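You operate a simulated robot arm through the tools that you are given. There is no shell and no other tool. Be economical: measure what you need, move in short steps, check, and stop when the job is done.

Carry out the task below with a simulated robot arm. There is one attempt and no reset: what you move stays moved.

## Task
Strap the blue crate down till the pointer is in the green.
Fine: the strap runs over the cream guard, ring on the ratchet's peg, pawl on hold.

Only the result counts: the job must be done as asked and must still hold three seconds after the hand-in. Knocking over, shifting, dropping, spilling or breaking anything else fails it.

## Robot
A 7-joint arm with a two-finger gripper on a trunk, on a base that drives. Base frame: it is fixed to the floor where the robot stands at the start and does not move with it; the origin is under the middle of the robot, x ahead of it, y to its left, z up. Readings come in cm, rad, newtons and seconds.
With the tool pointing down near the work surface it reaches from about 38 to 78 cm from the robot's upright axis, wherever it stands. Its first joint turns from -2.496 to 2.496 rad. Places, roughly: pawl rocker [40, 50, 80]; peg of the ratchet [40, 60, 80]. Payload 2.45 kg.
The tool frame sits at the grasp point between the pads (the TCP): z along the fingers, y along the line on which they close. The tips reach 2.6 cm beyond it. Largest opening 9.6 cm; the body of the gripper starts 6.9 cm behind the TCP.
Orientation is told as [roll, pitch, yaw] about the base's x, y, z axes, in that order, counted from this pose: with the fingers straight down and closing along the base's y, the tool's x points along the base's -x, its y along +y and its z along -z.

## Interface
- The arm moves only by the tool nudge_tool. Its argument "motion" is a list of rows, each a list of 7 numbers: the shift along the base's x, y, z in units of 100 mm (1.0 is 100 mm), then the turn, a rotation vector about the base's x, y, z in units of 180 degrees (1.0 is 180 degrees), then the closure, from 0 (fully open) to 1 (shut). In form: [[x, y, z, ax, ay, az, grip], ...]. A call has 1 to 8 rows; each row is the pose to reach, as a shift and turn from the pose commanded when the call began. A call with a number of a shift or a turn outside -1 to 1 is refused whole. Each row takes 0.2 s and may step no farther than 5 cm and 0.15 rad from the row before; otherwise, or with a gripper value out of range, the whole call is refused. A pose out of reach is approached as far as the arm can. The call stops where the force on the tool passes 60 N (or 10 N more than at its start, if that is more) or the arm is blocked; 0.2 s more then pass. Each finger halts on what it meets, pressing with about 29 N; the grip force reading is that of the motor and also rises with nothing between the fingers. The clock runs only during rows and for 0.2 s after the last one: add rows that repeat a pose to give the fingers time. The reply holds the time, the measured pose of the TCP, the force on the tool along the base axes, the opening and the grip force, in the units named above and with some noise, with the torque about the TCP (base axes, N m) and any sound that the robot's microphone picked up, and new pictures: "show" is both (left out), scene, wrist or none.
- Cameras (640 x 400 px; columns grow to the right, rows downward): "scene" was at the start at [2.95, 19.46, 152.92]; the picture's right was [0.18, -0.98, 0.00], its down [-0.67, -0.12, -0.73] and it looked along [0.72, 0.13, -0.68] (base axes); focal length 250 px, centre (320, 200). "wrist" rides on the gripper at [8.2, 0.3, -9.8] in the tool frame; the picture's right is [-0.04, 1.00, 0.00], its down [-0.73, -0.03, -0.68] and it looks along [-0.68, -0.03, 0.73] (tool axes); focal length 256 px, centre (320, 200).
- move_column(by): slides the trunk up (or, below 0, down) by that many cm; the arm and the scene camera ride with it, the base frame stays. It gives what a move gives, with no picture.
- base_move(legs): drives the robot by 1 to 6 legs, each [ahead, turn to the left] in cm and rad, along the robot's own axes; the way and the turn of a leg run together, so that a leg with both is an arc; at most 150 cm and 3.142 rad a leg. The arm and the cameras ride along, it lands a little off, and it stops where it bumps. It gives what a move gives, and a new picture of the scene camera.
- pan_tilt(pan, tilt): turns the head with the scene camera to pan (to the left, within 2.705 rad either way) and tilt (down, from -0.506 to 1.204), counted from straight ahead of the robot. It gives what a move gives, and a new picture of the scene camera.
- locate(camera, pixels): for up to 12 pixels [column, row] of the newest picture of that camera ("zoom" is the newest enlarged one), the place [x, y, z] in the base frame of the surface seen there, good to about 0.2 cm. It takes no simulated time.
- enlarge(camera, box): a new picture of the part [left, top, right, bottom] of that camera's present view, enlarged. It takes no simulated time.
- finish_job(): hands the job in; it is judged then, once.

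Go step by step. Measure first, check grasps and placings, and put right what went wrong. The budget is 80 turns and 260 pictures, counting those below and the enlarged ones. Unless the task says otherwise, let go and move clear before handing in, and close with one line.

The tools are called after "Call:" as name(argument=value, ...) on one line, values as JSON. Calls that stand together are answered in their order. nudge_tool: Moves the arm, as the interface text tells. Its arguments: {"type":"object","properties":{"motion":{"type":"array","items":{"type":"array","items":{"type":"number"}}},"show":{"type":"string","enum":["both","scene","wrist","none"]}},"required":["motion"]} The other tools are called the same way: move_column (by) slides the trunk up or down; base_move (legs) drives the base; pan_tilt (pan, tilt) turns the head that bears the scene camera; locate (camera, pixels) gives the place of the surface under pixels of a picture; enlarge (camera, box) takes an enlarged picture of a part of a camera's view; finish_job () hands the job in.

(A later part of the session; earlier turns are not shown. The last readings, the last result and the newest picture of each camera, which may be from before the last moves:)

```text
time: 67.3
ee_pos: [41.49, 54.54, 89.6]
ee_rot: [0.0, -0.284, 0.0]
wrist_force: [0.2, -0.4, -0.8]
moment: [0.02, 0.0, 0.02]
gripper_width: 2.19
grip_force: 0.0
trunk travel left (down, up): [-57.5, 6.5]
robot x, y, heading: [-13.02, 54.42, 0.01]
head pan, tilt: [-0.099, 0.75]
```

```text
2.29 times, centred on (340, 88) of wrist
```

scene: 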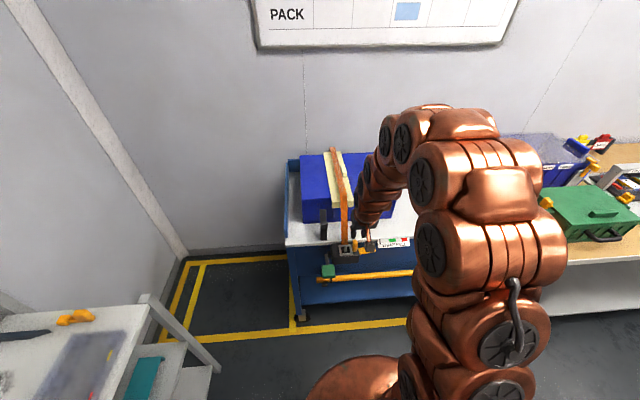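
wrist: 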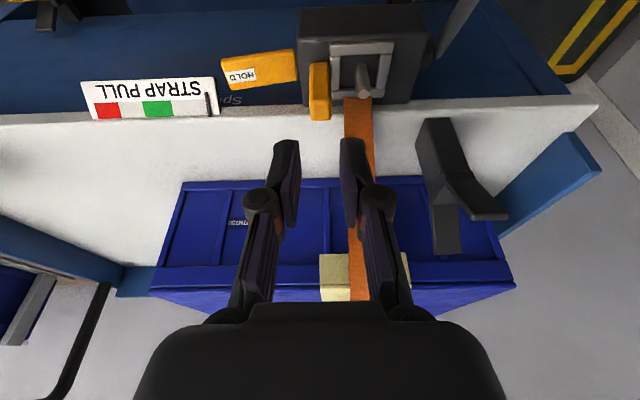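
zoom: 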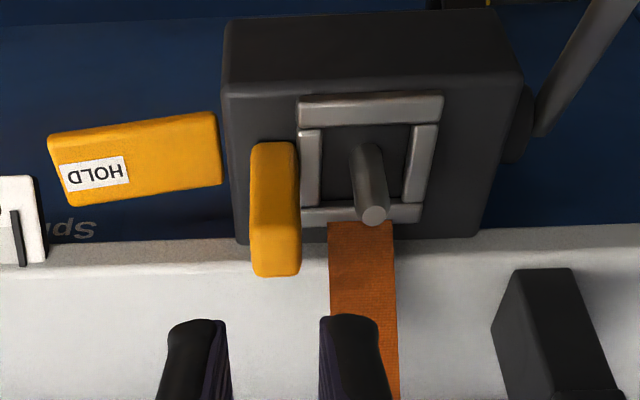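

The ring stays on the peg. Next I'll examine the HOLD rocker's tilt and the green lever's geometry.

Call:
locate(camera="zoom", pixels=[[60, 150], [70, 195], [140, 135], [150, 170], [200, 130], [210, 175], [135, 195], [590, 40], [545, 125], [510, 130], [375, 215], [305, 210]])

Call:
locate(camera="scene", pixels=[[328, 270], [322, 266], [334, 275], [328, 277], [330, 265], [335, 263], [370, 248]])

Call:
enlarge(camera="scene", box=[305, 225, 425, 295])

```text
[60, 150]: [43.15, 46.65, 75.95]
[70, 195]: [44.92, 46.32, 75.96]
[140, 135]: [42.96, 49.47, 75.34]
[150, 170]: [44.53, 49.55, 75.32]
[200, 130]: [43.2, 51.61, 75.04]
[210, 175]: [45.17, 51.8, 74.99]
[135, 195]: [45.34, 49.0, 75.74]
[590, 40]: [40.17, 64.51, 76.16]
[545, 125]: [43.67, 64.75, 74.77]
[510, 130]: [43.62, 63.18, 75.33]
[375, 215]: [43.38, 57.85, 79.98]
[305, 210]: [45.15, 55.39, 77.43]
```

```text
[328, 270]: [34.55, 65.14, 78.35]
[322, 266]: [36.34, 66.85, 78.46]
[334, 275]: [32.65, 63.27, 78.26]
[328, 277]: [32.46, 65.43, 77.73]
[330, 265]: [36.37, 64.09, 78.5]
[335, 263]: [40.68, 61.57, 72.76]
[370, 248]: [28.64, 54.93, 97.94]
```

```text
5.33 times, centred on (365, 260) of scene
```

zoom: 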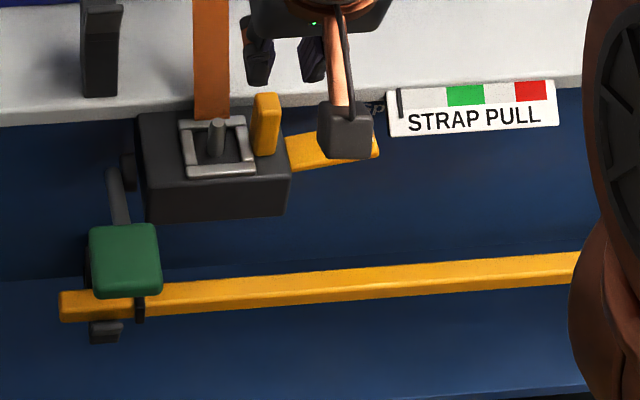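

The rocker's HOLD end (y≈46.5) is raised at z 75.95 and the other end is down at 75.0, so the pawl is off. I'll close the fingers and press the HOLD end down.

Call:
nudge_tool(motion=[[0.0, -0.35, 0, 0, 0, 0, 1], [0.2, -0.75, 0, 0, 0, 0, 1], [0.2, -0.75, -0.4, 0, 0, 0, 1], [0.2, -0.75, -0.8, 0, 0, 0, 1], [0.2, -0.75, -0.98, 0, 0, 0, 1]])

Call:
enlarge(camera="wrist", box=[200, 60, 480, 235])

```text
time: 68.5
ee_pos: [43.41, 46.97, 79.71]
ee_rot: [-0.001, -0.286, 0.0]
wrist_force: [-0.6, -0.3, -0.5]
moment: [0.05, -0.01, -0.01]
gripper_width: 0.0
grip_force: 29.8
trunk travel left (down, up): [-57.5, 6.5]
robot x, y, heading: [-12.97, 54.56, 0.011]
head pan, tilt: [-0.099, 0.75]
```

scene: 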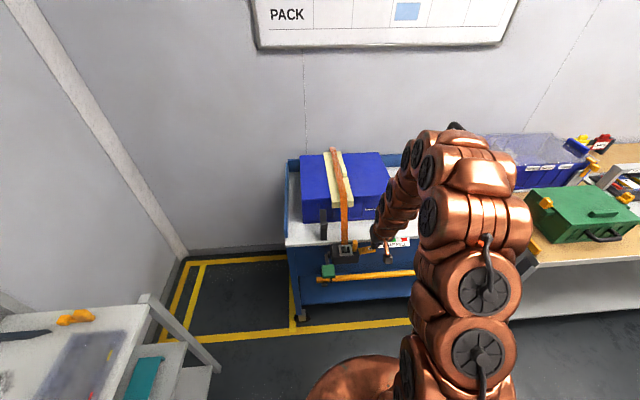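
wrist: 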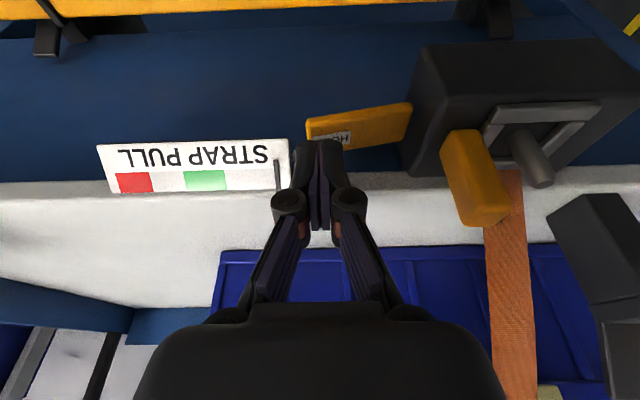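

```text
2.29 times, centred on (340, 148) of wrist
```

zoom: 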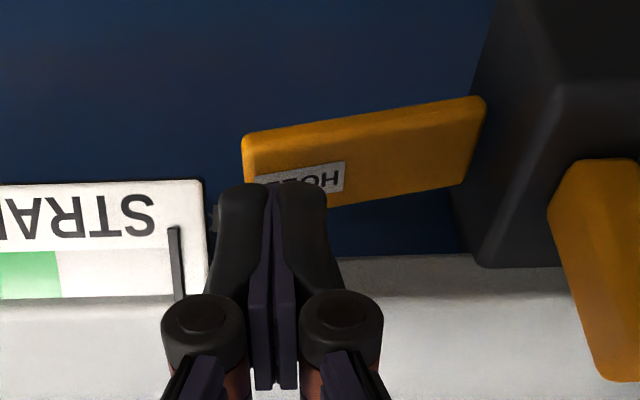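

The fingertips are over the HOLD end. I'll press down in small steps.

Call:
nudge_tool(motion=[[0, 0, -0.06, 0, 0, 0, 1], [0, 0, -0.1, 0, 0, 0, 1], [0, 0, -0.13, 0, 0, 0, 1], [0, 0, -0.16, 0, 0, 0, 1], [0, 0, -0.19, 0, 0, 0, 1]])

Call:
enlarge(camera="wrist", box=[200, 60, 480, 235])

```text
time: 69.7
ee_pos: [43.36, 46.96, 77.85]
ee_rot: [0.0, -0.285, 0.001]
wrist_force: [-3.7, 0.3, 14.2]
moment: [0.06, 0.15, 0.02]
gripper_width: 0.03
grip_force: 28.7
trunk travel left (down, up): [-57.5, 6.5]
robot x, y, heading: [-12.88, 54.41, 0.013]
head pan, tilt: [-0.099, 0.75]
```

scene: 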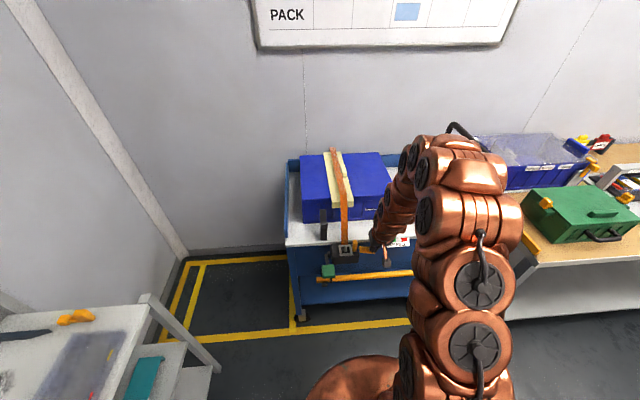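
wrist: 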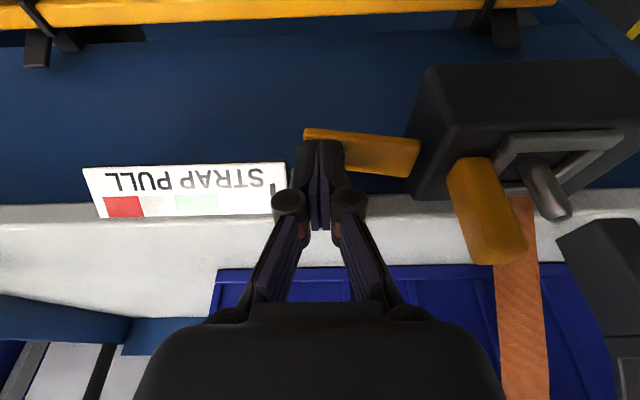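

```text
2.29 times, centred on (340, 148) of wrist
```

zoom: 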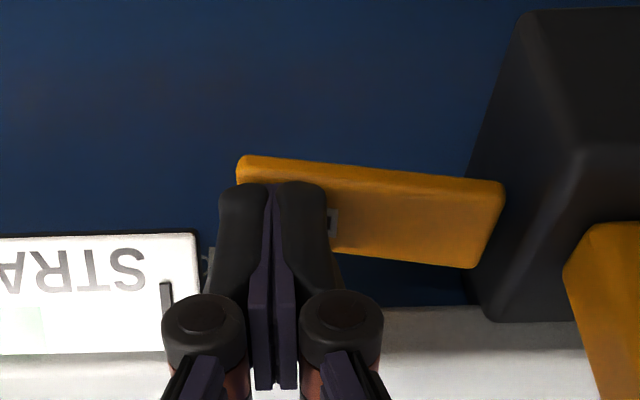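

The rocker flipped: the HOLD end is now down, with 14 N at the stop. I'll rise and check that it stays.

Call:
nudge_tool(motion=[[0, 0, 0.4, 0, 0, 0, 1], [0, 0, 0.8, 0, 0, 0, 1], [-0.2, 0, 1.0, 0, 0, 0, 1]])

Call:
enlarge(camera="wrist", box=[200, 0, 520, 200])

```text
time: 70.5
ee_pos: [41.42, 46.93, 87.81]
ee_rot: [0.001, -0.282, -0.001]
wrist_force: [-0.5, -1.0, 0.5]
moment: [0.0, -0.01, 0.02]
gripper_width: 0.0
grip_force: 28.9
trunk travel left (down, up): [-57.5, 6.5]
robot x, y, heading: [-12.92, 54.39, 0.005]
head pan, tilt: [-0.099, 0.75]
```

scene: 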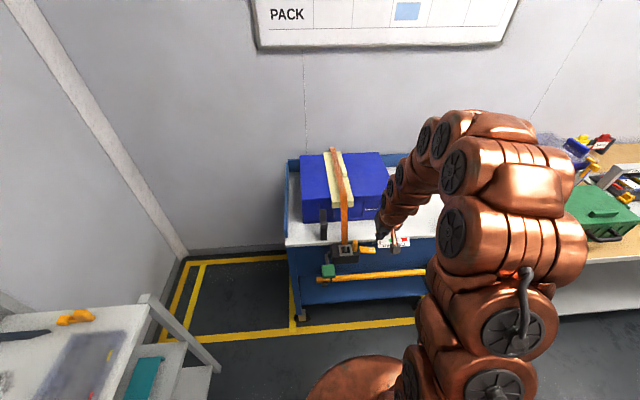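
wrist: 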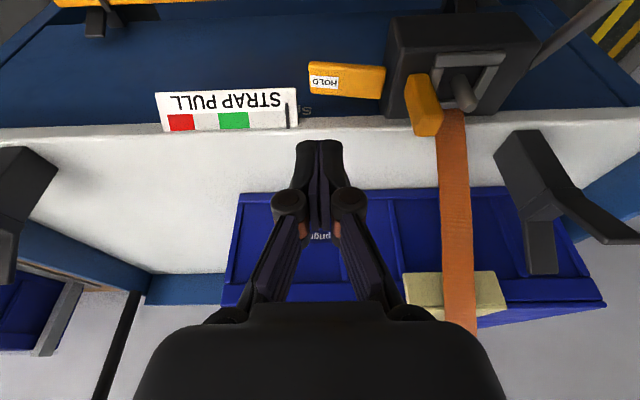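

```text
2.00 times, centred on (360, 100) of wrist
```

zoom: 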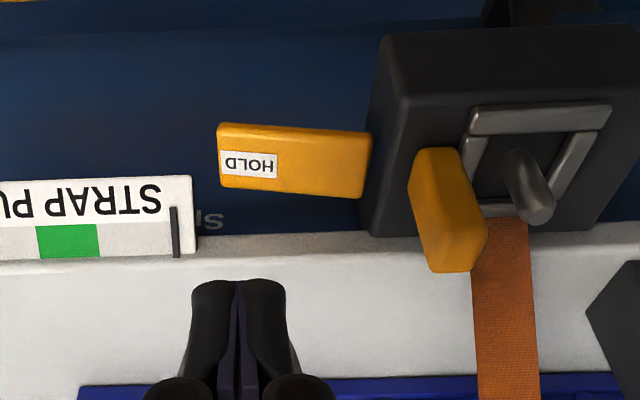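

The pawl stays on HOLD and the pointer is at the scale's low end. Now I'll bring the open hand above the green lever handle (34.5,65.1,78.4).

Call:
nudge_tool(motion=[[-0.2, 0.45, 0.1, 0, 0, 0, 0.6], [-0.5, 0.85, 0.1, 0, 0, 0, 0.45], [-0.7, 1.0, 0.1, 0, 0, 0, 0.45]], show="none")

Call:
nudge_tool(motion=[[0, 0.45, 0, 0, 0, 0, 0.45], [0, 0.82, 0, 0, 0, 0, 0.45]])

Call:
enlarge(camera="wrist", box=[200, 0, 520, 200])

Call:
enlarge(camera="scene", box=[290, 220, 410, 300])

```text
refused: row 1 steps farther than a row can; nothing moved
```

```text
time: 71.1
ee_pos: [41.42, 55.19, 87.74]
ee_rot: [0.002, -0.283, 0.0]
wrist_force: [0.5, -0.9, -0.4]
moment: [0.08, -0.01, 0.02]
gripper_width: 5.22
grip_force: 0.1
trunk travel left (down, up): [-57.5, 6.5]
robot x, y, heading: [-12.51, 54.61, 0.009]
head pan, tilt: [-0.099, 0.75]
```

scene: 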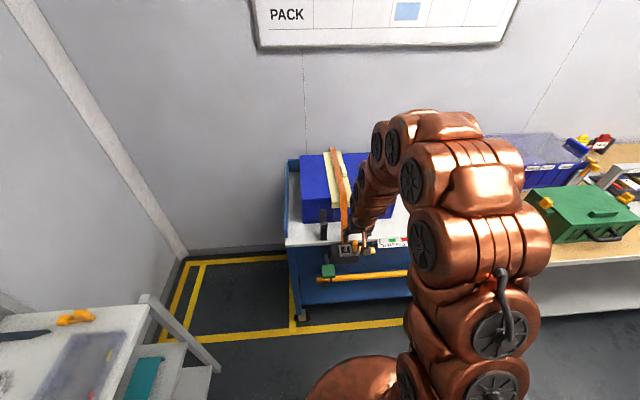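
wrist: 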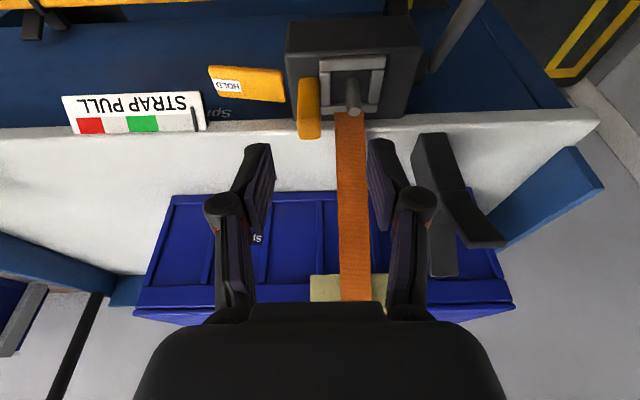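

```text
2.00 times, centred on (360, 100) of wrist
```

zoom: 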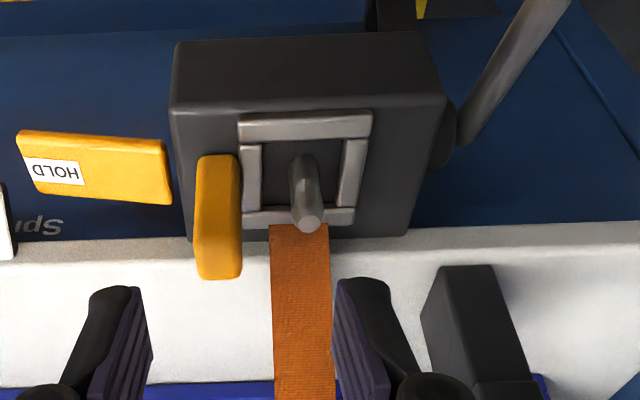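

```text
5.00 times, centred on (350, 260) of scene
```

zoom: 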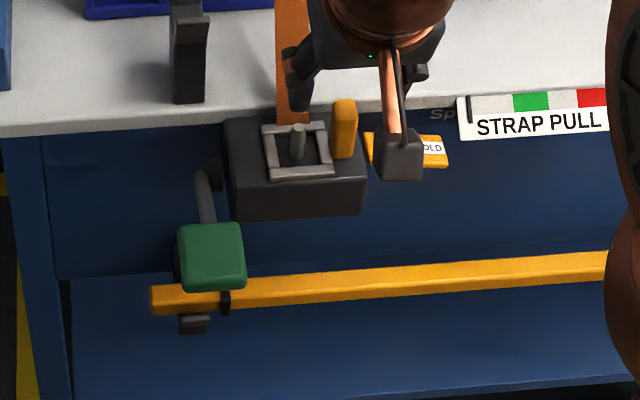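

The first call was refused, so the hand is at (41.4,55.2,87.7). I'll move on from there to above the green handle.

Call:
nudge_tool(motion=[[-0.3, 0.35, 0.1, 0, 0, 0, 0.45], [-0.6, 0.7, 0.1, 0, 0, 0, 0.4], [-0.75, 0.99, 0.05, 0, 0, 0, 0.4], [-0.75, 0.99, -0.2, 0, 0, 0, 0.4]])

Call:
enlarge(camera="wrist", box=[200, 30, 480, 205])

Call:
locate(camera="zoom", pixels=[[280, 200], [280, 170], [280, 230], [250, 200], [310, 200]])

```text
time: 72.1
ee_pos: [33.87, 65.12, 85.88]
ee_rot: [0.001, -0.285, 0.0]
wrist_force: [0.1, -0.2, 1.1]
moment: [-0.01, 0.02, -0.03]
gripper_width: 5.8
grip_force: 0.2
trunk travel left (down, up): [-57.5, 6.5]
robot x, y, heading: [-12.81, 54.48, 0.008]
head pan, tilt: [-0.099, 0.75]
```

scene: 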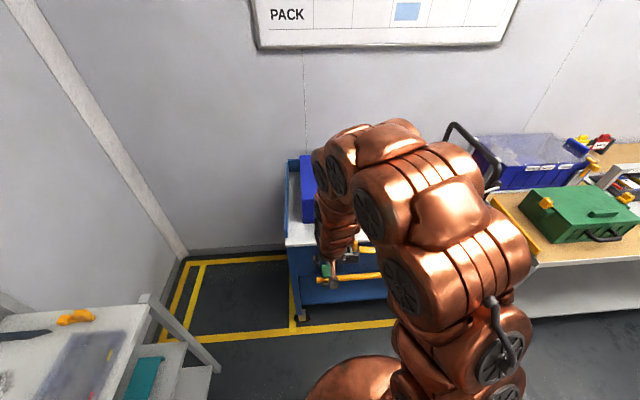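
wrist: 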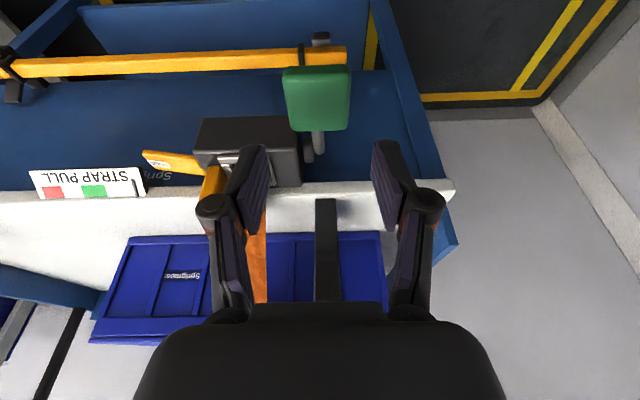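

```text
2.29 times, centred on (340, 118) of wrist
```

zoom: 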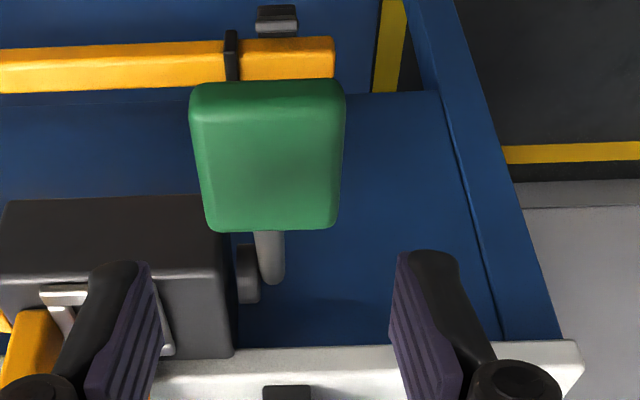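

```text
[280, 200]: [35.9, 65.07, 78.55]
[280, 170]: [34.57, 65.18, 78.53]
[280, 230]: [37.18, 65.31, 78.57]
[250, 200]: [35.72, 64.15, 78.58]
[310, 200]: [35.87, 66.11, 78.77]
```

The green paddle is centred at (34.9,65.1), top z 78.55, about 4.2 cm wide. I'll descend astride it and close along y, so it can swivel in the pads.

Call:
nudge_tool(motion=[[0.05, 0, -0.35, 0, 0, 0, 0.4], [0.05, 0, -0.6, 0, 0, 0, 0.4], [0.05, 0, -0.78, 0, 0, 0, 0.4], [0.05, 0, -0.78, 0, 0, 0, 0.7], [0.05, 0, -0.78, 0, 0, 0, 0.7], [0.05, 0, -0.78, 0, 0, 0, 0.7]])

Call:
enlarge(camera="wrist", box=[200, 60, 480, 235])

```text
time: 73.5
ee_pos: [34.47, 64.93, 78.08]
ee_rot: [-0.001, -0.282, -0.001]
wrist_force: [1.2, -6.4, 0.1]
moment: [-0.02, -0.1, -0.11]
gripper_width: 4.22
grip_force: 45.5
trunk travel left (down, up): [-57.5, 6.5]
robot x, y, heading: [-13.05, 54.34, 0.012]
head pan, tilt: [-0.099, 0.75]
```

scene: 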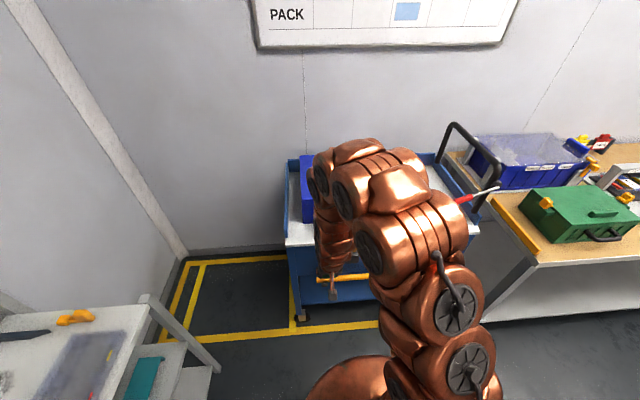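
wrist: 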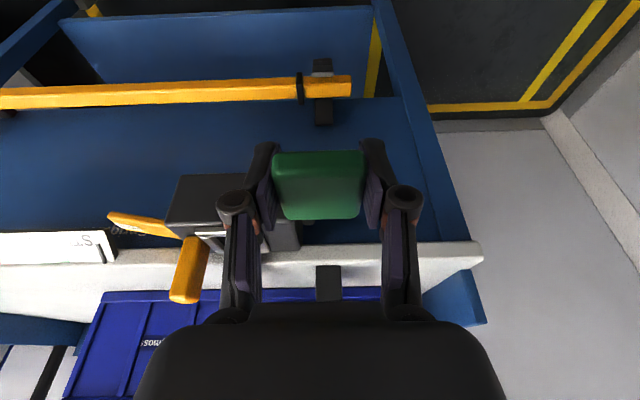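

```text
2.29 times, centred on (340, 148) of wrist
```

zoom: 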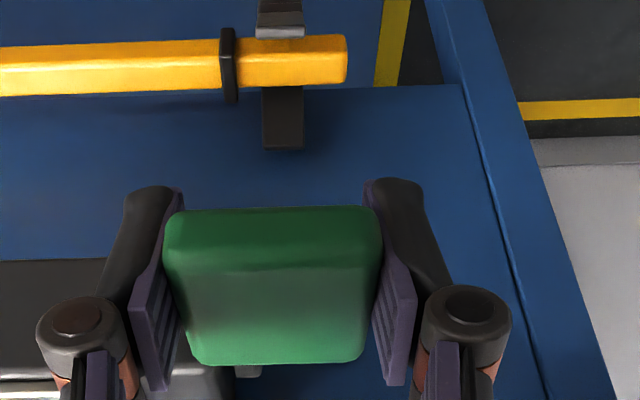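

The paddle is gripped at 4.22 cm. I'll try a small downward stroke along the arc about the pivot (43.7, 74.7), watching force, sound and the pointer.

Call:
nudge_tool(motion=[[-0.02, 0, -0.06, 0, 0, 0, 0.7], [-0.033, 0, -0.13, 0, 0, 0, 0.7], [-0.044, 0, -0.215, 0, 0, 0, 0.7]], show="wrist")

Call:
enlarge(camera="wrist", box=[0, 100, 400, 350])

```text
time: 74.3
ee_pos: [34.07, 64.99, 76.01]
ee_rot: [0.001, -0.286, 0.0]
wrist_force: [2.9, -4.8, 14.8]
moment: [-0.15, -1.3, -0.73]
gripper_width: 4.25
grip_force: 45.2
trunk travel left (down, up): [-57.5, 6.5]
robot x, y, heading: [-12.68, 54.65, 0.015]
head pan, tilt: [-0.099, 0.75]
```

wrist: 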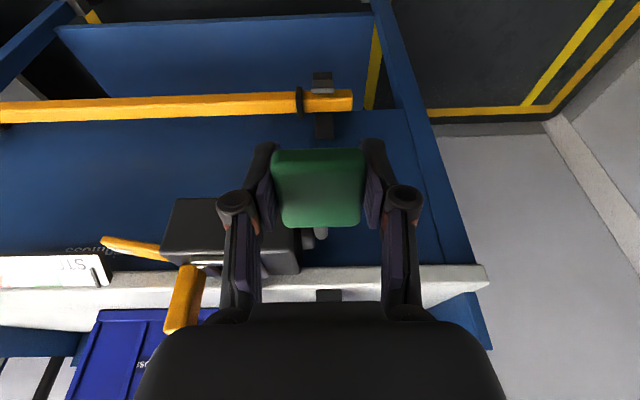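

```text
1.60 times, centred on (200, 225) of wrist
```

zoom: 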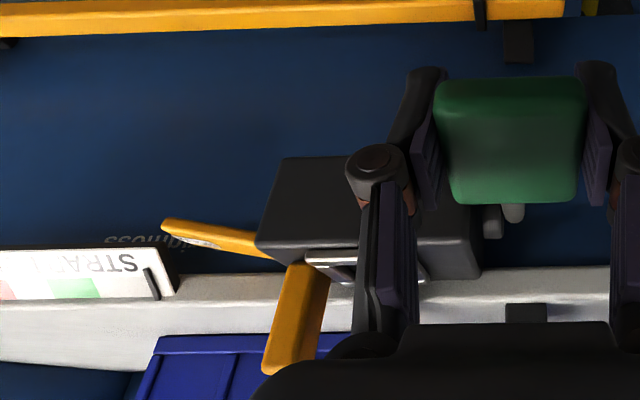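

The lever yields with about 15 N of resistance. I'll continue down, turning the tool with the paddle to relieve the twist.

Call:
nudge_tool(motion=[[-0.004, 0, -0.085, 0, -0.04, 0, 0.7], [0.001, 0, -0.186, 0, -0.085, 0, 0.7], [0.02, 0, -0.303, 0, -0.125, 0, 0.7]])

Call:
enlarge(camera="scene", box=[310, 215, 430, 290])

```text
time: 75.1
ee_pos: [38.67, 64.97, 75.73]
ee_rot: [-0.014, -0.609, 0.001]
wrist_force: [-9.4, 1.0, -1.4]
moment: [-0.37, 0.34, -0.75]
gripper_width: 4.27
grip_force: 24.1
out of reach, approached as far as the arm can: row 2, 3
trunk travel left (down, up): [-57.5, 6.5]
robot x, y, heading: [-13.01, 54.35, 0.01]
head pan, tilt: [-0.099, 0.75]
stopped in row 3: the force on the tool passed its limit at 123 N (the readings are from after the stop); the commanded pose is now the measured one
```

scene: 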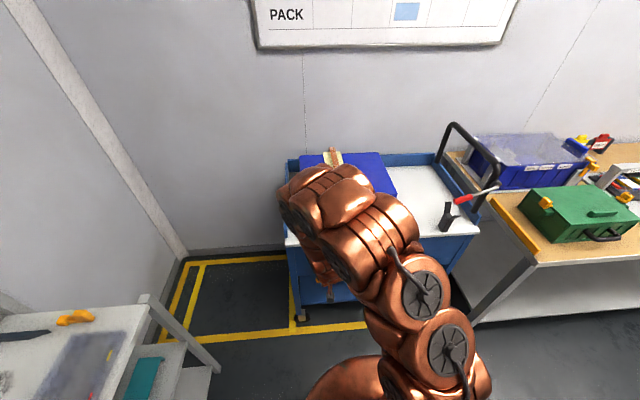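
wrist: 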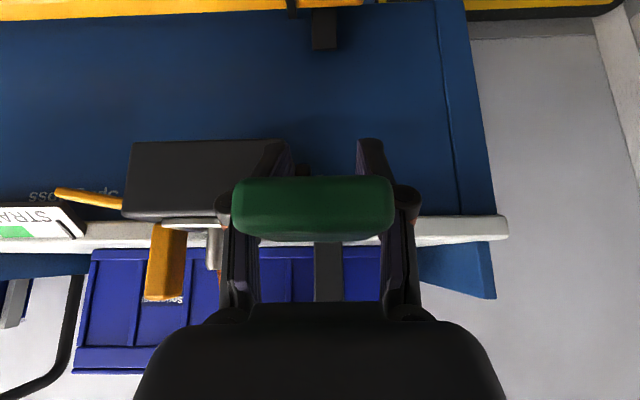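

```text
5.33 times, centred on (370, 252) of scene
```

zoom: 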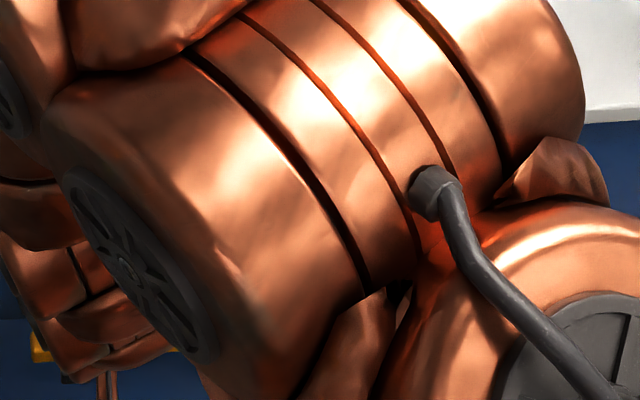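

That pose was out of the arm's reach, so it slid forward and hit the force limit. I'll open the fingers, back out upward, and inspect.

Call:
nudge_tool(motion=[[0, 0, 0, 0, 0, 0, 0.5], [0, 0, 0, 0, 0, 0, 0.4], [0, 0, 0, 0, 0, 0, 0.4]])

Call:
enlarge(camera="wrist", box=[0, 80, 480, 380])

Call:
locate(camera="wrist", pixels=[[310, 190], [310, 225], [250, 190], [375, 190], [210, 250], [165, 260], [325, 270]])

```text
time: 75.9
ee_pos: [38.92, 65.03, 75.9]
ee_rot: [-0.015, -0.614, -0.001]
wrist_force: [-3.3, 0.2, 0.4]
moment: [-0.03, 0.01, -0.03]
gripper_width: 5.97
grip_force: 0.2
trunk travel left (down, up): [-57.5, 6.5]
robot x, y, heading: [-13.32, 54.55, 0.008]
head pan, tilt: [-0.099, 0.75]
```

scene: 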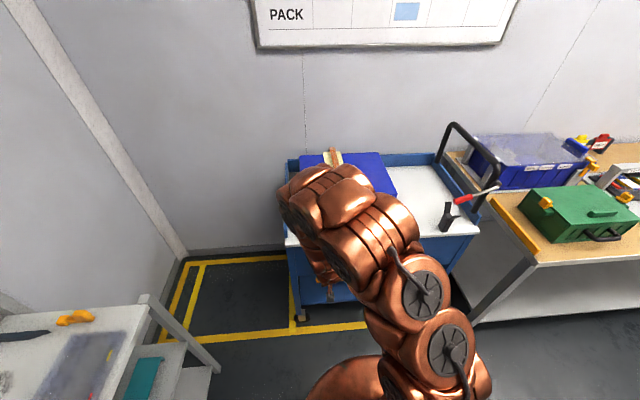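
wrist: 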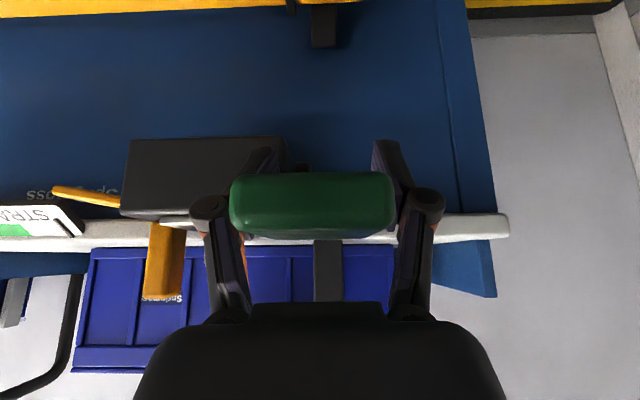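

```text
1.33 times, centred on (240, 230) of wrist
```

zoom: 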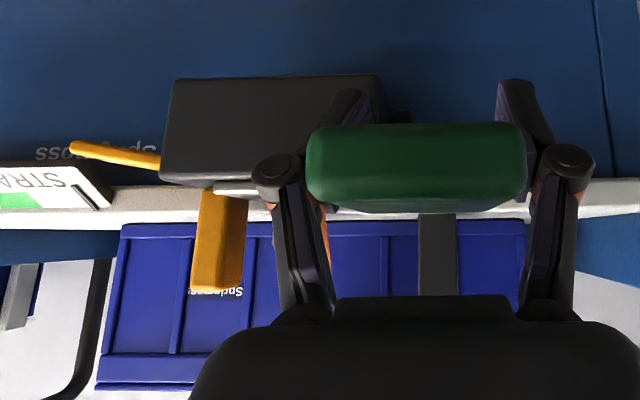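

```text
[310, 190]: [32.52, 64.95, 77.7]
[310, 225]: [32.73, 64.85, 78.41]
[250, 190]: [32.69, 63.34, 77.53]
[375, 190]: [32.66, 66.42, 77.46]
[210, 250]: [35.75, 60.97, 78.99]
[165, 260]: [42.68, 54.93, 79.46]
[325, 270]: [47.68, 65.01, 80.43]
```

The lever sprang back to its start and nothing else has moved. I'll back out along the finger axis, straighten the tool, and drive back 15 cm for more comfortable reach.

Call:
nudge_tool(motion=[[-0.12, 0, 0.16, 0, 0, 0, 0.4], [-0.24, 0, 0.34, 0, 0, 0, 0.4], [-0.38, 0, 0.55, 0, 0, 0, 0.4], [-0.5, 0, 0.75, 0, 0, 0, 0.4]], show="none")

Call:
nudge_tool(motion=[[0, 0, 0.3, 0, 0.045, 0, 0.4], [0.05, 0, 0.6, 0, 0.09, 0, 0.4], [0.05, 0, 0.7, 0, 0.135, 0, 1], [0.05, 0, 0.7, 0, 0.18, 0, 1]])

```text
time: 76.9
ee_pos: [37.93, 64.59, 81.28]
ee_rot: [-0.079, -0.577, 0.008]
wrist_force: [0.4, 0.1, 0.8]
moment: [0.04, -0.03, -0.01]
gripper_width: 5.76
grip_force: 0.0
out of reach, approached as far as the arm can: row 1, 2, 3, 4
trunk travel left (down, up): [-57.5, 6.5]
robot x, y, heading: [-12.89, 54.1, 0.008]
head pan, tilt: [-0.099, 0.75]
```

```text
time: 77.9
ee_pos: [38.49, 64.63, 88.23]
ee_rot: [-0.077, -0.008, 0.005]
wrist_force: [-0.8, 0.5, -0.6]
moment: [0.01, -0.01, 0.01]
gripper_width: 0.15
grip_force: 2.2
trunk travel left (down, up): [-57.5, 6.5]
robot x, y, heading: [-12.58, 54.39, 0.008]
head pan, tilt: [-0.099, 0.75]
```

scene: 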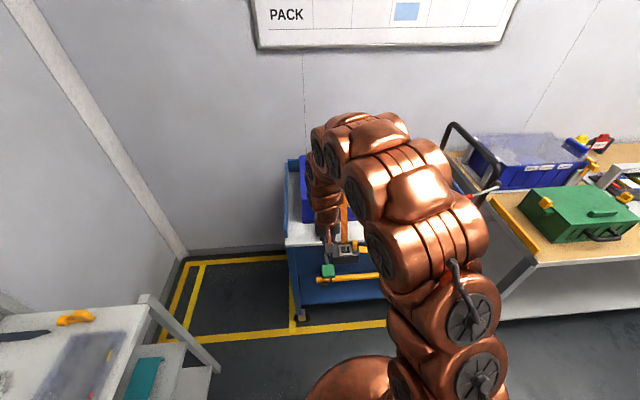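
wrist: 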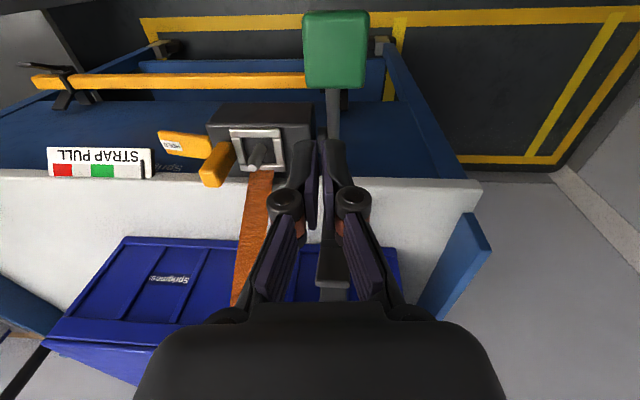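

The tool is clear and nearly vertical, with the ring still on its peg. I'll drive the base back and then position the closed fingertips above the paddle.

Call:
base_move(legs=[[-18, 0]])

Call:
nudge_tool(motion=[[0.4, 0, 0, 0.024, 0, 0, 1], [0.8, 0.02, 0, 0.024, 0, 0, 1], [1.0, 0.04, 0, 0.024, 0, 0, 1]], show="none")

Call:
nudge_tool(motion=[[0.2, 0, -0.2, 0, 0, 0, 1], [0.4, 0, -0.45, 0, 0, 0, 1]])

Call:
enlarge(camera="scene", box=[290, 200, 430, 290])

```text
time: 79.5
ee_pos: [20.46, 64.46, 88.18]
ee_rot: [-0.075, -0.01, 0.007]
wrist_force: [1.3, 0.6, 0.8]
moment: [0.0, -0.01, -0.03]
gripper_width: 0.0
grip_force: 28.6
trunk travel left (down, up): [-57.5, 6.5]
robot x, y, heading: [-31.26, 53.98, 0.012]
head pan, tilt: [-0.099, 0.75]
```

scene: 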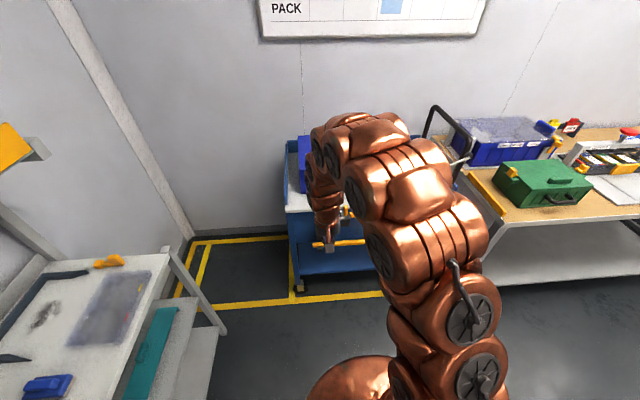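

```text
time: 80.2
ee_pos: [30.51, 64.94, 88.11]
ee_rot: [0.001, -0.014, 0.006]
wrist_force: [-0.9, -0.6, 0.1]
moment: [0.0, -0.02, 0.0]
gripper_width: 0.02
grip_force: 29.0
trunk travel left (down, up): [-57.5, 6.5]
robot x, y, heading: [-31.14, 54.26, 0.006]
head pan, tilt: [-0.099, 0.75]
```

```text
time: 80.8
ee_pos: [34.34, 64.89, 83.69]
ee_rot: [-0.002, -0.011, 0.004]
wrist_force: [-0.7, -0.9, -0.8]
moment: [-0.01, 0.0, 0.02]
gripper_width: 0.0
grip_force: 28.6
trunk travel left (down, up): [-57.5, 6.5]
robot x, y, heading: [-30.8, 54.17, 0.008]
head pan, tilt: [-0.099, 0.75]
```

scene: 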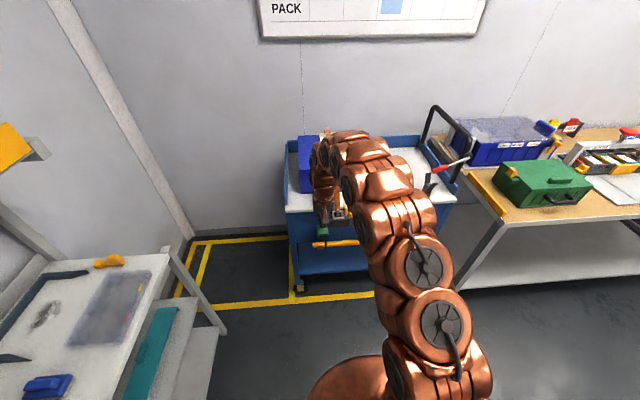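
wrist: 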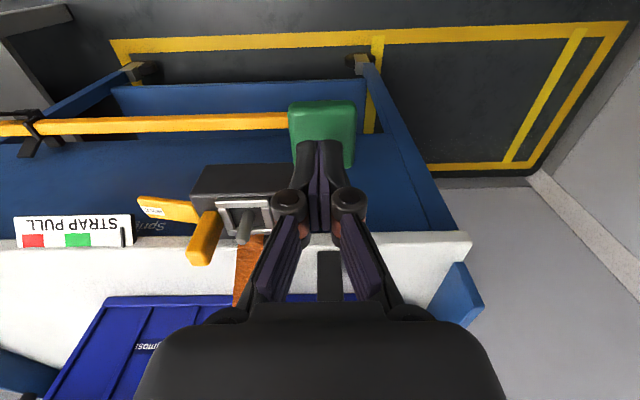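

```text
4.44 times, centred on (360, 245) of scene
```

zoom: 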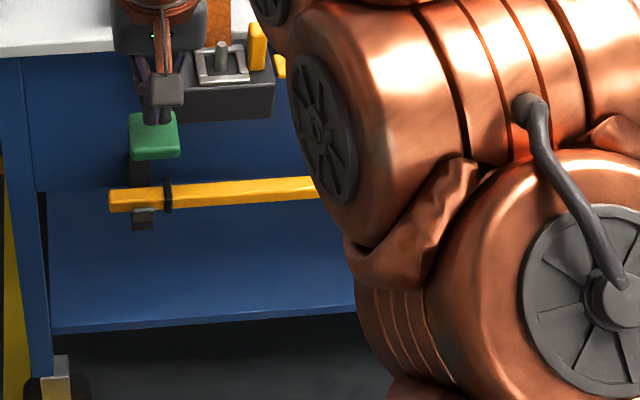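

The wrist view now shows the gauge (75,238), paddle and fingertips together. I'll push the paddle down a first stroke of about 4 cm.

Call:
nudge_tool(motion=[[-0.02, 0, -0.2, 0, 0, 0, 1], [-0.02, 0, -0.3, 0, 0, 0, 1], [-0.02, 0, -0.4, 0, 0, 0, 1], [-0.02, 0, -0.5, 0, 0, 0, 1], [-0.02, 0, -0.6, 0, 0, 0, 1], [-0.02, 0, -0.68, 0, 0, 0, 1]], show="wrist")

Call:
enlarge(camera="wrist", box=[0, 120, 400, 370])

```text
time: 82.2
ee_pos: [34.27, 64.89, 76.98]
ee_rot: [0.0, -0.012, 0.005]
wrist_force: [-8.5, 0.0, 5.8]
moment: [-0.03, 0.14, 0.0]
gripper_width: 0.6
grip_force: 28.2
trunk travel left (down, up): [-57.5, 6.5]
robot x, y, heading: [-30.83, 54.62, 0.01]
head pan, tilt: [-0.099, 0.75]
```

wrist: 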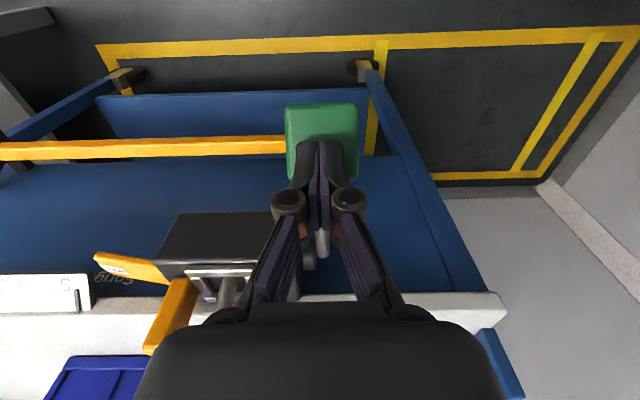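

```text
1.60 times, centred on (200, 245) of wrist
```

zoom: 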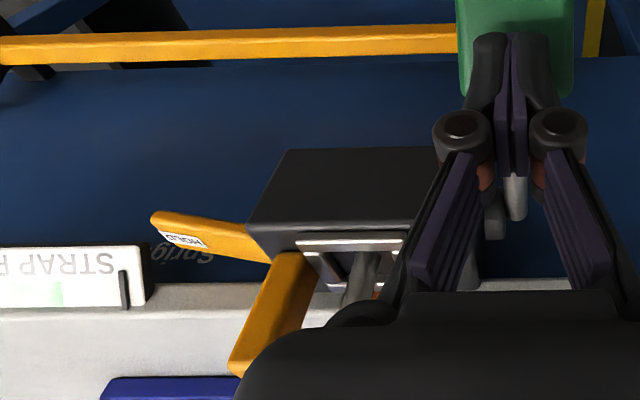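

Little resistance so far, and the fingers sit near the paddle's inner edge. I'll shift outward 1 cm and keep pushing down.

Call:
nudge_tool(motion=[[-0.06, 0, 0.03, 0, 0, 0, 1], [-0.12, 0, 0.0, 0, 0, 0, 1], [-0.12, 0, -0.12, 0, 0, 0, 1], [-0.1, 0, -0.24, 0, 0, 0, 1], [-0.08, 0, -0.36, 0, 0, 0, 1]], show="wrist")

Call:
enlarge(camera="wrist", box=[0, 120, 400, 370])

```text
time: 83.5
ee_pos: [33.38, 64.98, 74.14]
ee_rot: [0.0, -0.015, 0.005]
wrist_force: [-29.2, -4.7, 47.7]
moment: [-0.12, 0.13, -0.04]
gripper_width: 0.58
grip_force: 28.4
trunk travel left (down, up): [-57.5, 6.5]
robot x, y, heading: [-31.2, 54.19, 0.013]
head pan, tilt: [-0.099, 0.75]
stopped in row 5: the force on the tool passed its limit at 73 N (the readings are from after the stop); the commanded pose is now the measured one
```

wrist: 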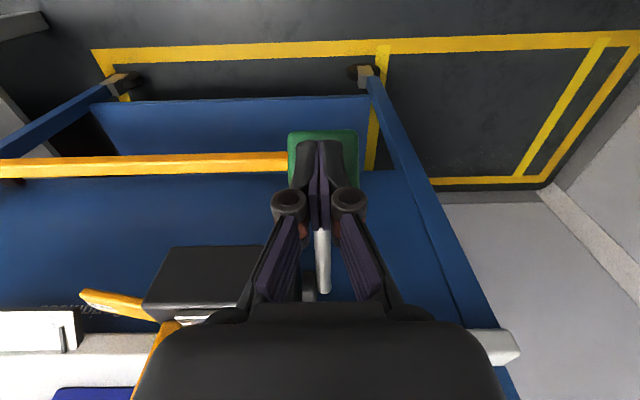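

```text
1.60 times, centred on (200, 245) of wrist
```

zoom: 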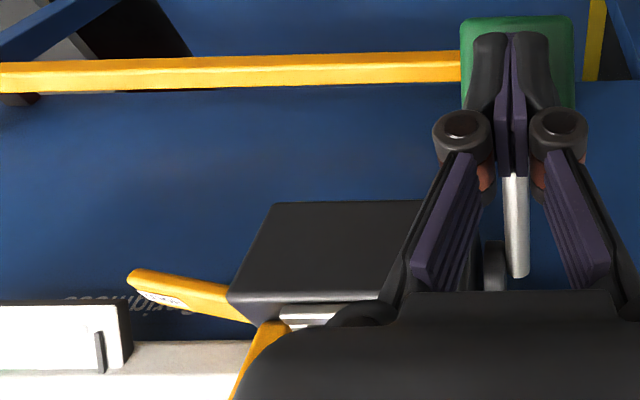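

The push ended at about 48 N with the lever well down. I'll rise and check whether the lever returns and the pointer advanced.

Call:
nudge_tool(motion=[[-0.02, 0, 0.3, 0, 0, 0, 1], [-0.05, 0, 0.7, 0, 0, 0, 1], [-0.05, 0, 1.0, 0, 0, 0, 1]], show="wrist")

Call:
enlarge(camera="wrist", box=[0, 100, 400, 350])

```text
time: 84.3
ee_pos: [32.98, 64.93, 83.7]
ee_rot: [-0.001, -0.012, 0.007]
wrist_force: [0.6, -0.6, -0.2]
moment: [0.02, 0.03, 0.0]
gripper_width: 0.0
grip_force: 29.1
trunk travel left (down, up): [-57.5, 6.5]
robot x, y, heading: [-31.0, 54.02, 0.011]
head pan, tilt: [-0.099, 0.75]
```

wrist: 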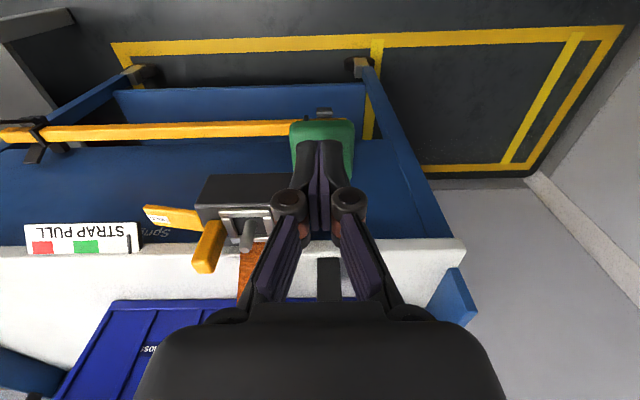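

```text
1.60 times, centred on (200, 225) of wrist
```

zoom: 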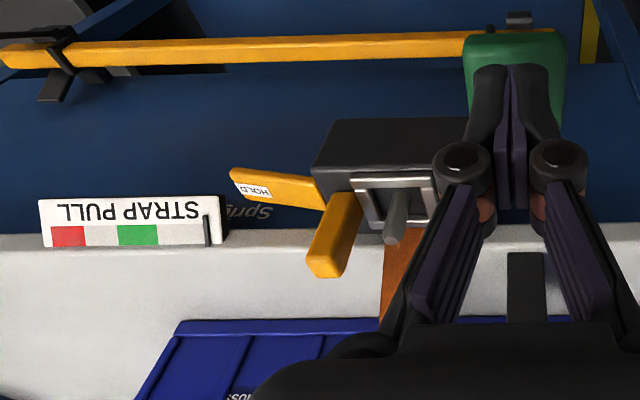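

The pointer has barely moved. I'll measure where the lever stands now and look at the gauge closely.

Call:
locate(camera="wrist", pixels=[[300, 130], [340, 130], [322, 125], [346, 160], [300, 160], [345, 175]])

Call:
enlarge(camera="wrist", box=[20, 200, 160, 280])

Call:
enlarge(camera="wrist", box=[200, 90, 400, 215])

```text
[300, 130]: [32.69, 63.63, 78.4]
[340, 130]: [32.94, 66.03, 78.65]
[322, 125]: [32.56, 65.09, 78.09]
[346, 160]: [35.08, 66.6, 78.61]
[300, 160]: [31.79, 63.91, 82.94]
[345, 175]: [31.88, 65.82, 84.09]
```

```text
4.57 times, centred on (90, 240) of wrist
```

zoom: 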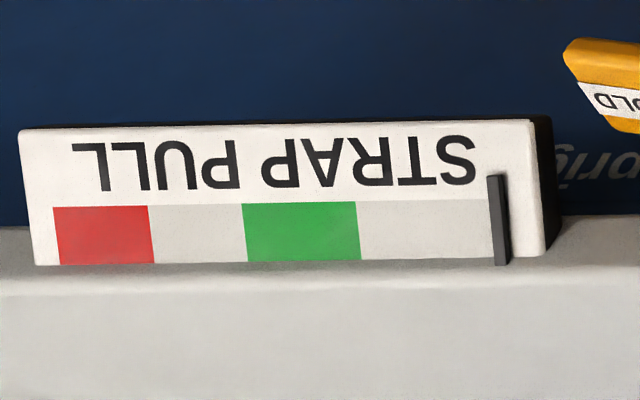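

```text
3.20 times, centred on (300, 152) of wrist
```

zoom: 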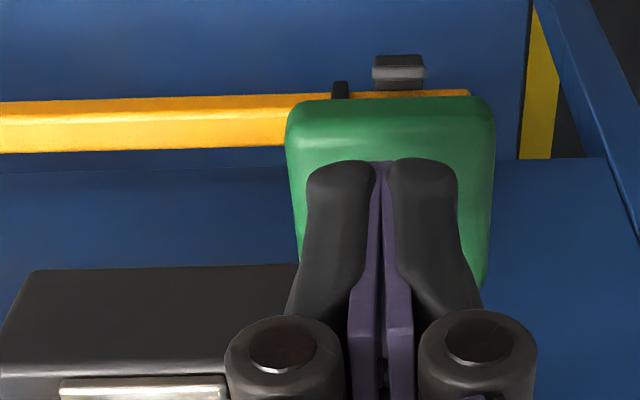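

The lever springs back to rest at z 78.4, and the pointer sits just below the grey zone. I'll push again farther outboard on the paddle for better leverage, listening for a click.

Call:
nudge_tool(motion=[[0, 0, -0.3, 0, 0, 0, 1], [0, 0, -0.5, 0, 0, 0, 1], [0, 0, -0.7, 0, 0, 0, 1], [0, 0, -0.8, 0, 0, 0, 1]], show="none")

Call:
nudge_tool(motion=[[0, 0, -0.06, 0, 0, 0, 1], [0, 0, -0.12, 0, 0, 0, 1], [0, 0, -0.18, 0, 0, 0, 1]], show="none")

Call:
nudge_tool(motion=[[0, 0, -0.06, 0, 0, 0, 1], [0, 0, -0.12, 0, 0, 0, 1], [0, 0, -0.18, 0, 0, 0, 1]], show="both")

Call:
enlarge(camera="wrist", box=[200, 100, 400, 325])

```text
time: 85.3
ee_pos: [32.98, 65.0, 75.67]
ee_rot: [0.001, -0.014, 0.005]
wrist_force: [-6.9, -1.5, 2.0]
moment: [0.0, 0.11, -0.01]
gripper_width: 0.59
grip_force: 28.6
trunk travel left (down, up): [-57.5, 6.5]
robot x, y, heading: [-31.01, 54.83, 0.007]
head pan, tilt: [-0.099, 0.75]
```

```text
time: 86.1
ee_pos: [33.17, 64.94, 74.15]
ee_rot: [0.0, -0.017, 0.006]
wrist_force: [-6.0, -1.0, 23.8]
moment: [-0.02, -0.16, 0.0]
gripper_width: 0.6
grip_force: 28.3
trunk travel left (down, up): [-57.5, 6.5]
robot x, y, heading: [-30.73, 54.26, 0.008]
head pan, tilt: [-0.099, 0.75]
```

```text
time: 86.5
ee_pos: [33.04, 65.0, 74.01]
ee_rot: [-0.001, -0.021, 0.005]
wrist_force: [-26.7, -3.8, 45.8]
moment: [-0.09, 0.08, -0.11]
gripper_width: 0.6
grip_force: 28.5
trunk travel left (down, up): [-57.5, 6.5]
robot x, y, heading: [-30.91, 54.27, 0.009]
head pan, tilt: [-0.099, 0.75]
stopped in row 2: the force on the tool passed its limit at 68 N (the readings are from after the stop); the commanded pose is now the measured one
```

scene: 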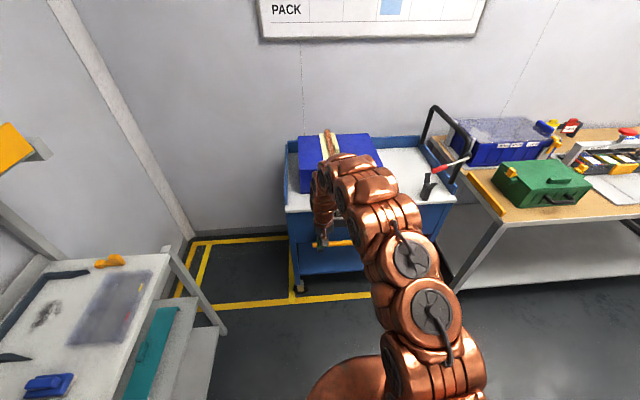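
wrist: 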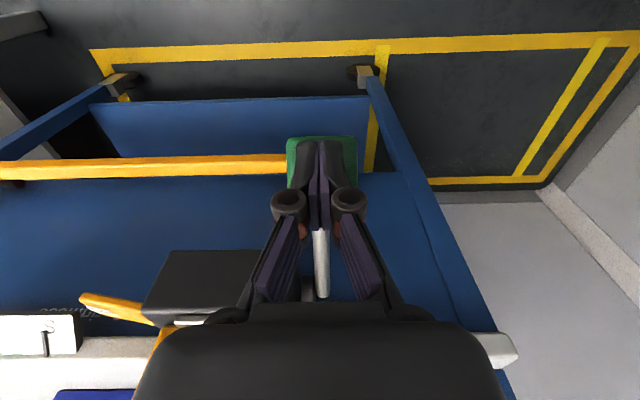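

```text
1.78 times, centred on (300, 212) of wrist
```

zoom: 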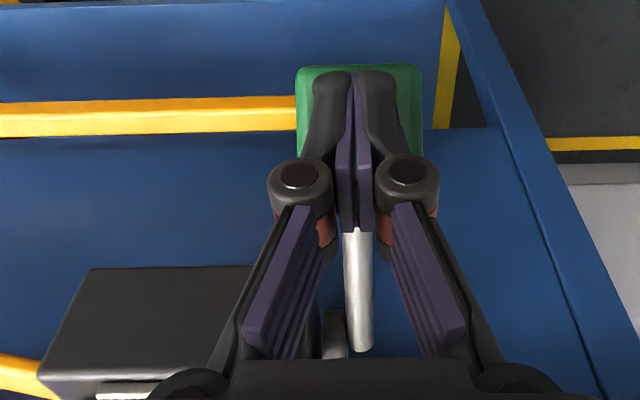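

With the lever held down, the pointer appears left of the "S" now. I'll zoom on the gauge while holding.

Call:
enlarge(camera="wrist", box=[0, 280, 160, 380])

Call:
locate(camera="wrist", pixels=[[295, 145], [350, 145], [350, 180], [320, 245], [320, 290], [308, 285], [100, 303], [140, 312]])

```text
4.00 times, centred on (80, 330) of wrist
```

zoom: 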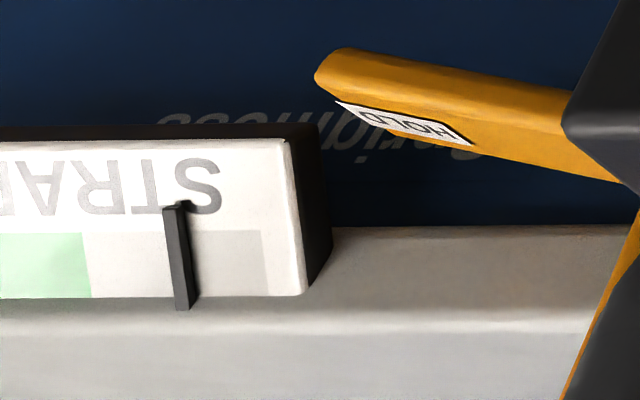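

```text
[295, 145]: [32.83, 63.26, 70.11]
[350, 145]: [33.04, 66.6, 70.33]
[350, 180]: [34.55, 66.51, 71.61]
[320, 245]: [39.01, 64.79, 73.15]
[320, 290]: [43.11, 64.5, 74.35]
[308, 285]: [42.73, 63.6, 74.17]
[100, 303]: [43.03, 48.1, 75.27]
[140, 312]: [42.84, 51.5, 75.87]
```

The pointer is now about halfway from zero to the green. I'll release the lever and see whether the pawl holds that.

Call:
nudge_tool(motion=[[0, 0, 0.1, 0, 0, 0, 1], [0, 0, 0.3, 0, 0, 0, 1], [0, 0, 0.6, 0, 0, 0, 1], [0, 0, 0.9, 0, 0, 0, 1]], show="wrist")

Call:
enlarge(camera="wrist", box=[0, 180, 280, 355])

```text
time: 87.5
ee_pos: [33.29, 64.74, 82.55]
ee_rot: [0.0, -0.017, 0.005]
wrist_force: [0.4, -0.7, -0.3]
moment: [0.03, 0.02, 0.0]
gripper_width: 0.0
grip_force: 28.3
trunk travel left (down, up): [-57.5, 6.5]
robot x, y, heading: [-30.56, 54.35, 0.009]
head pan, tilt: [-0.099, 0.75]
```

wrist: 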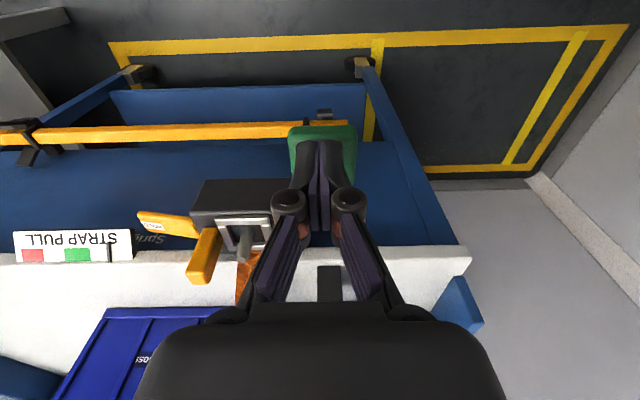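

```text
2.29 times, centred on (140, 268) of wrist
```

zoom: 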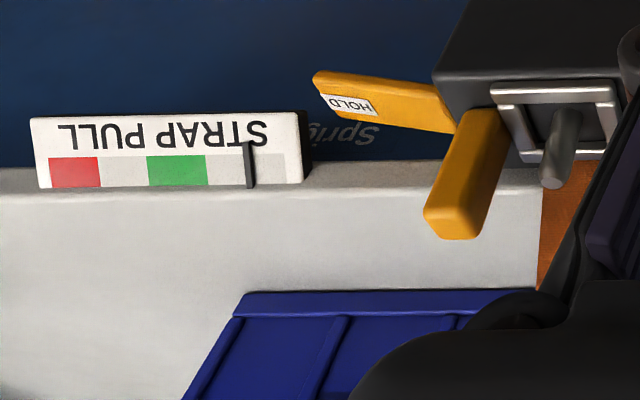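

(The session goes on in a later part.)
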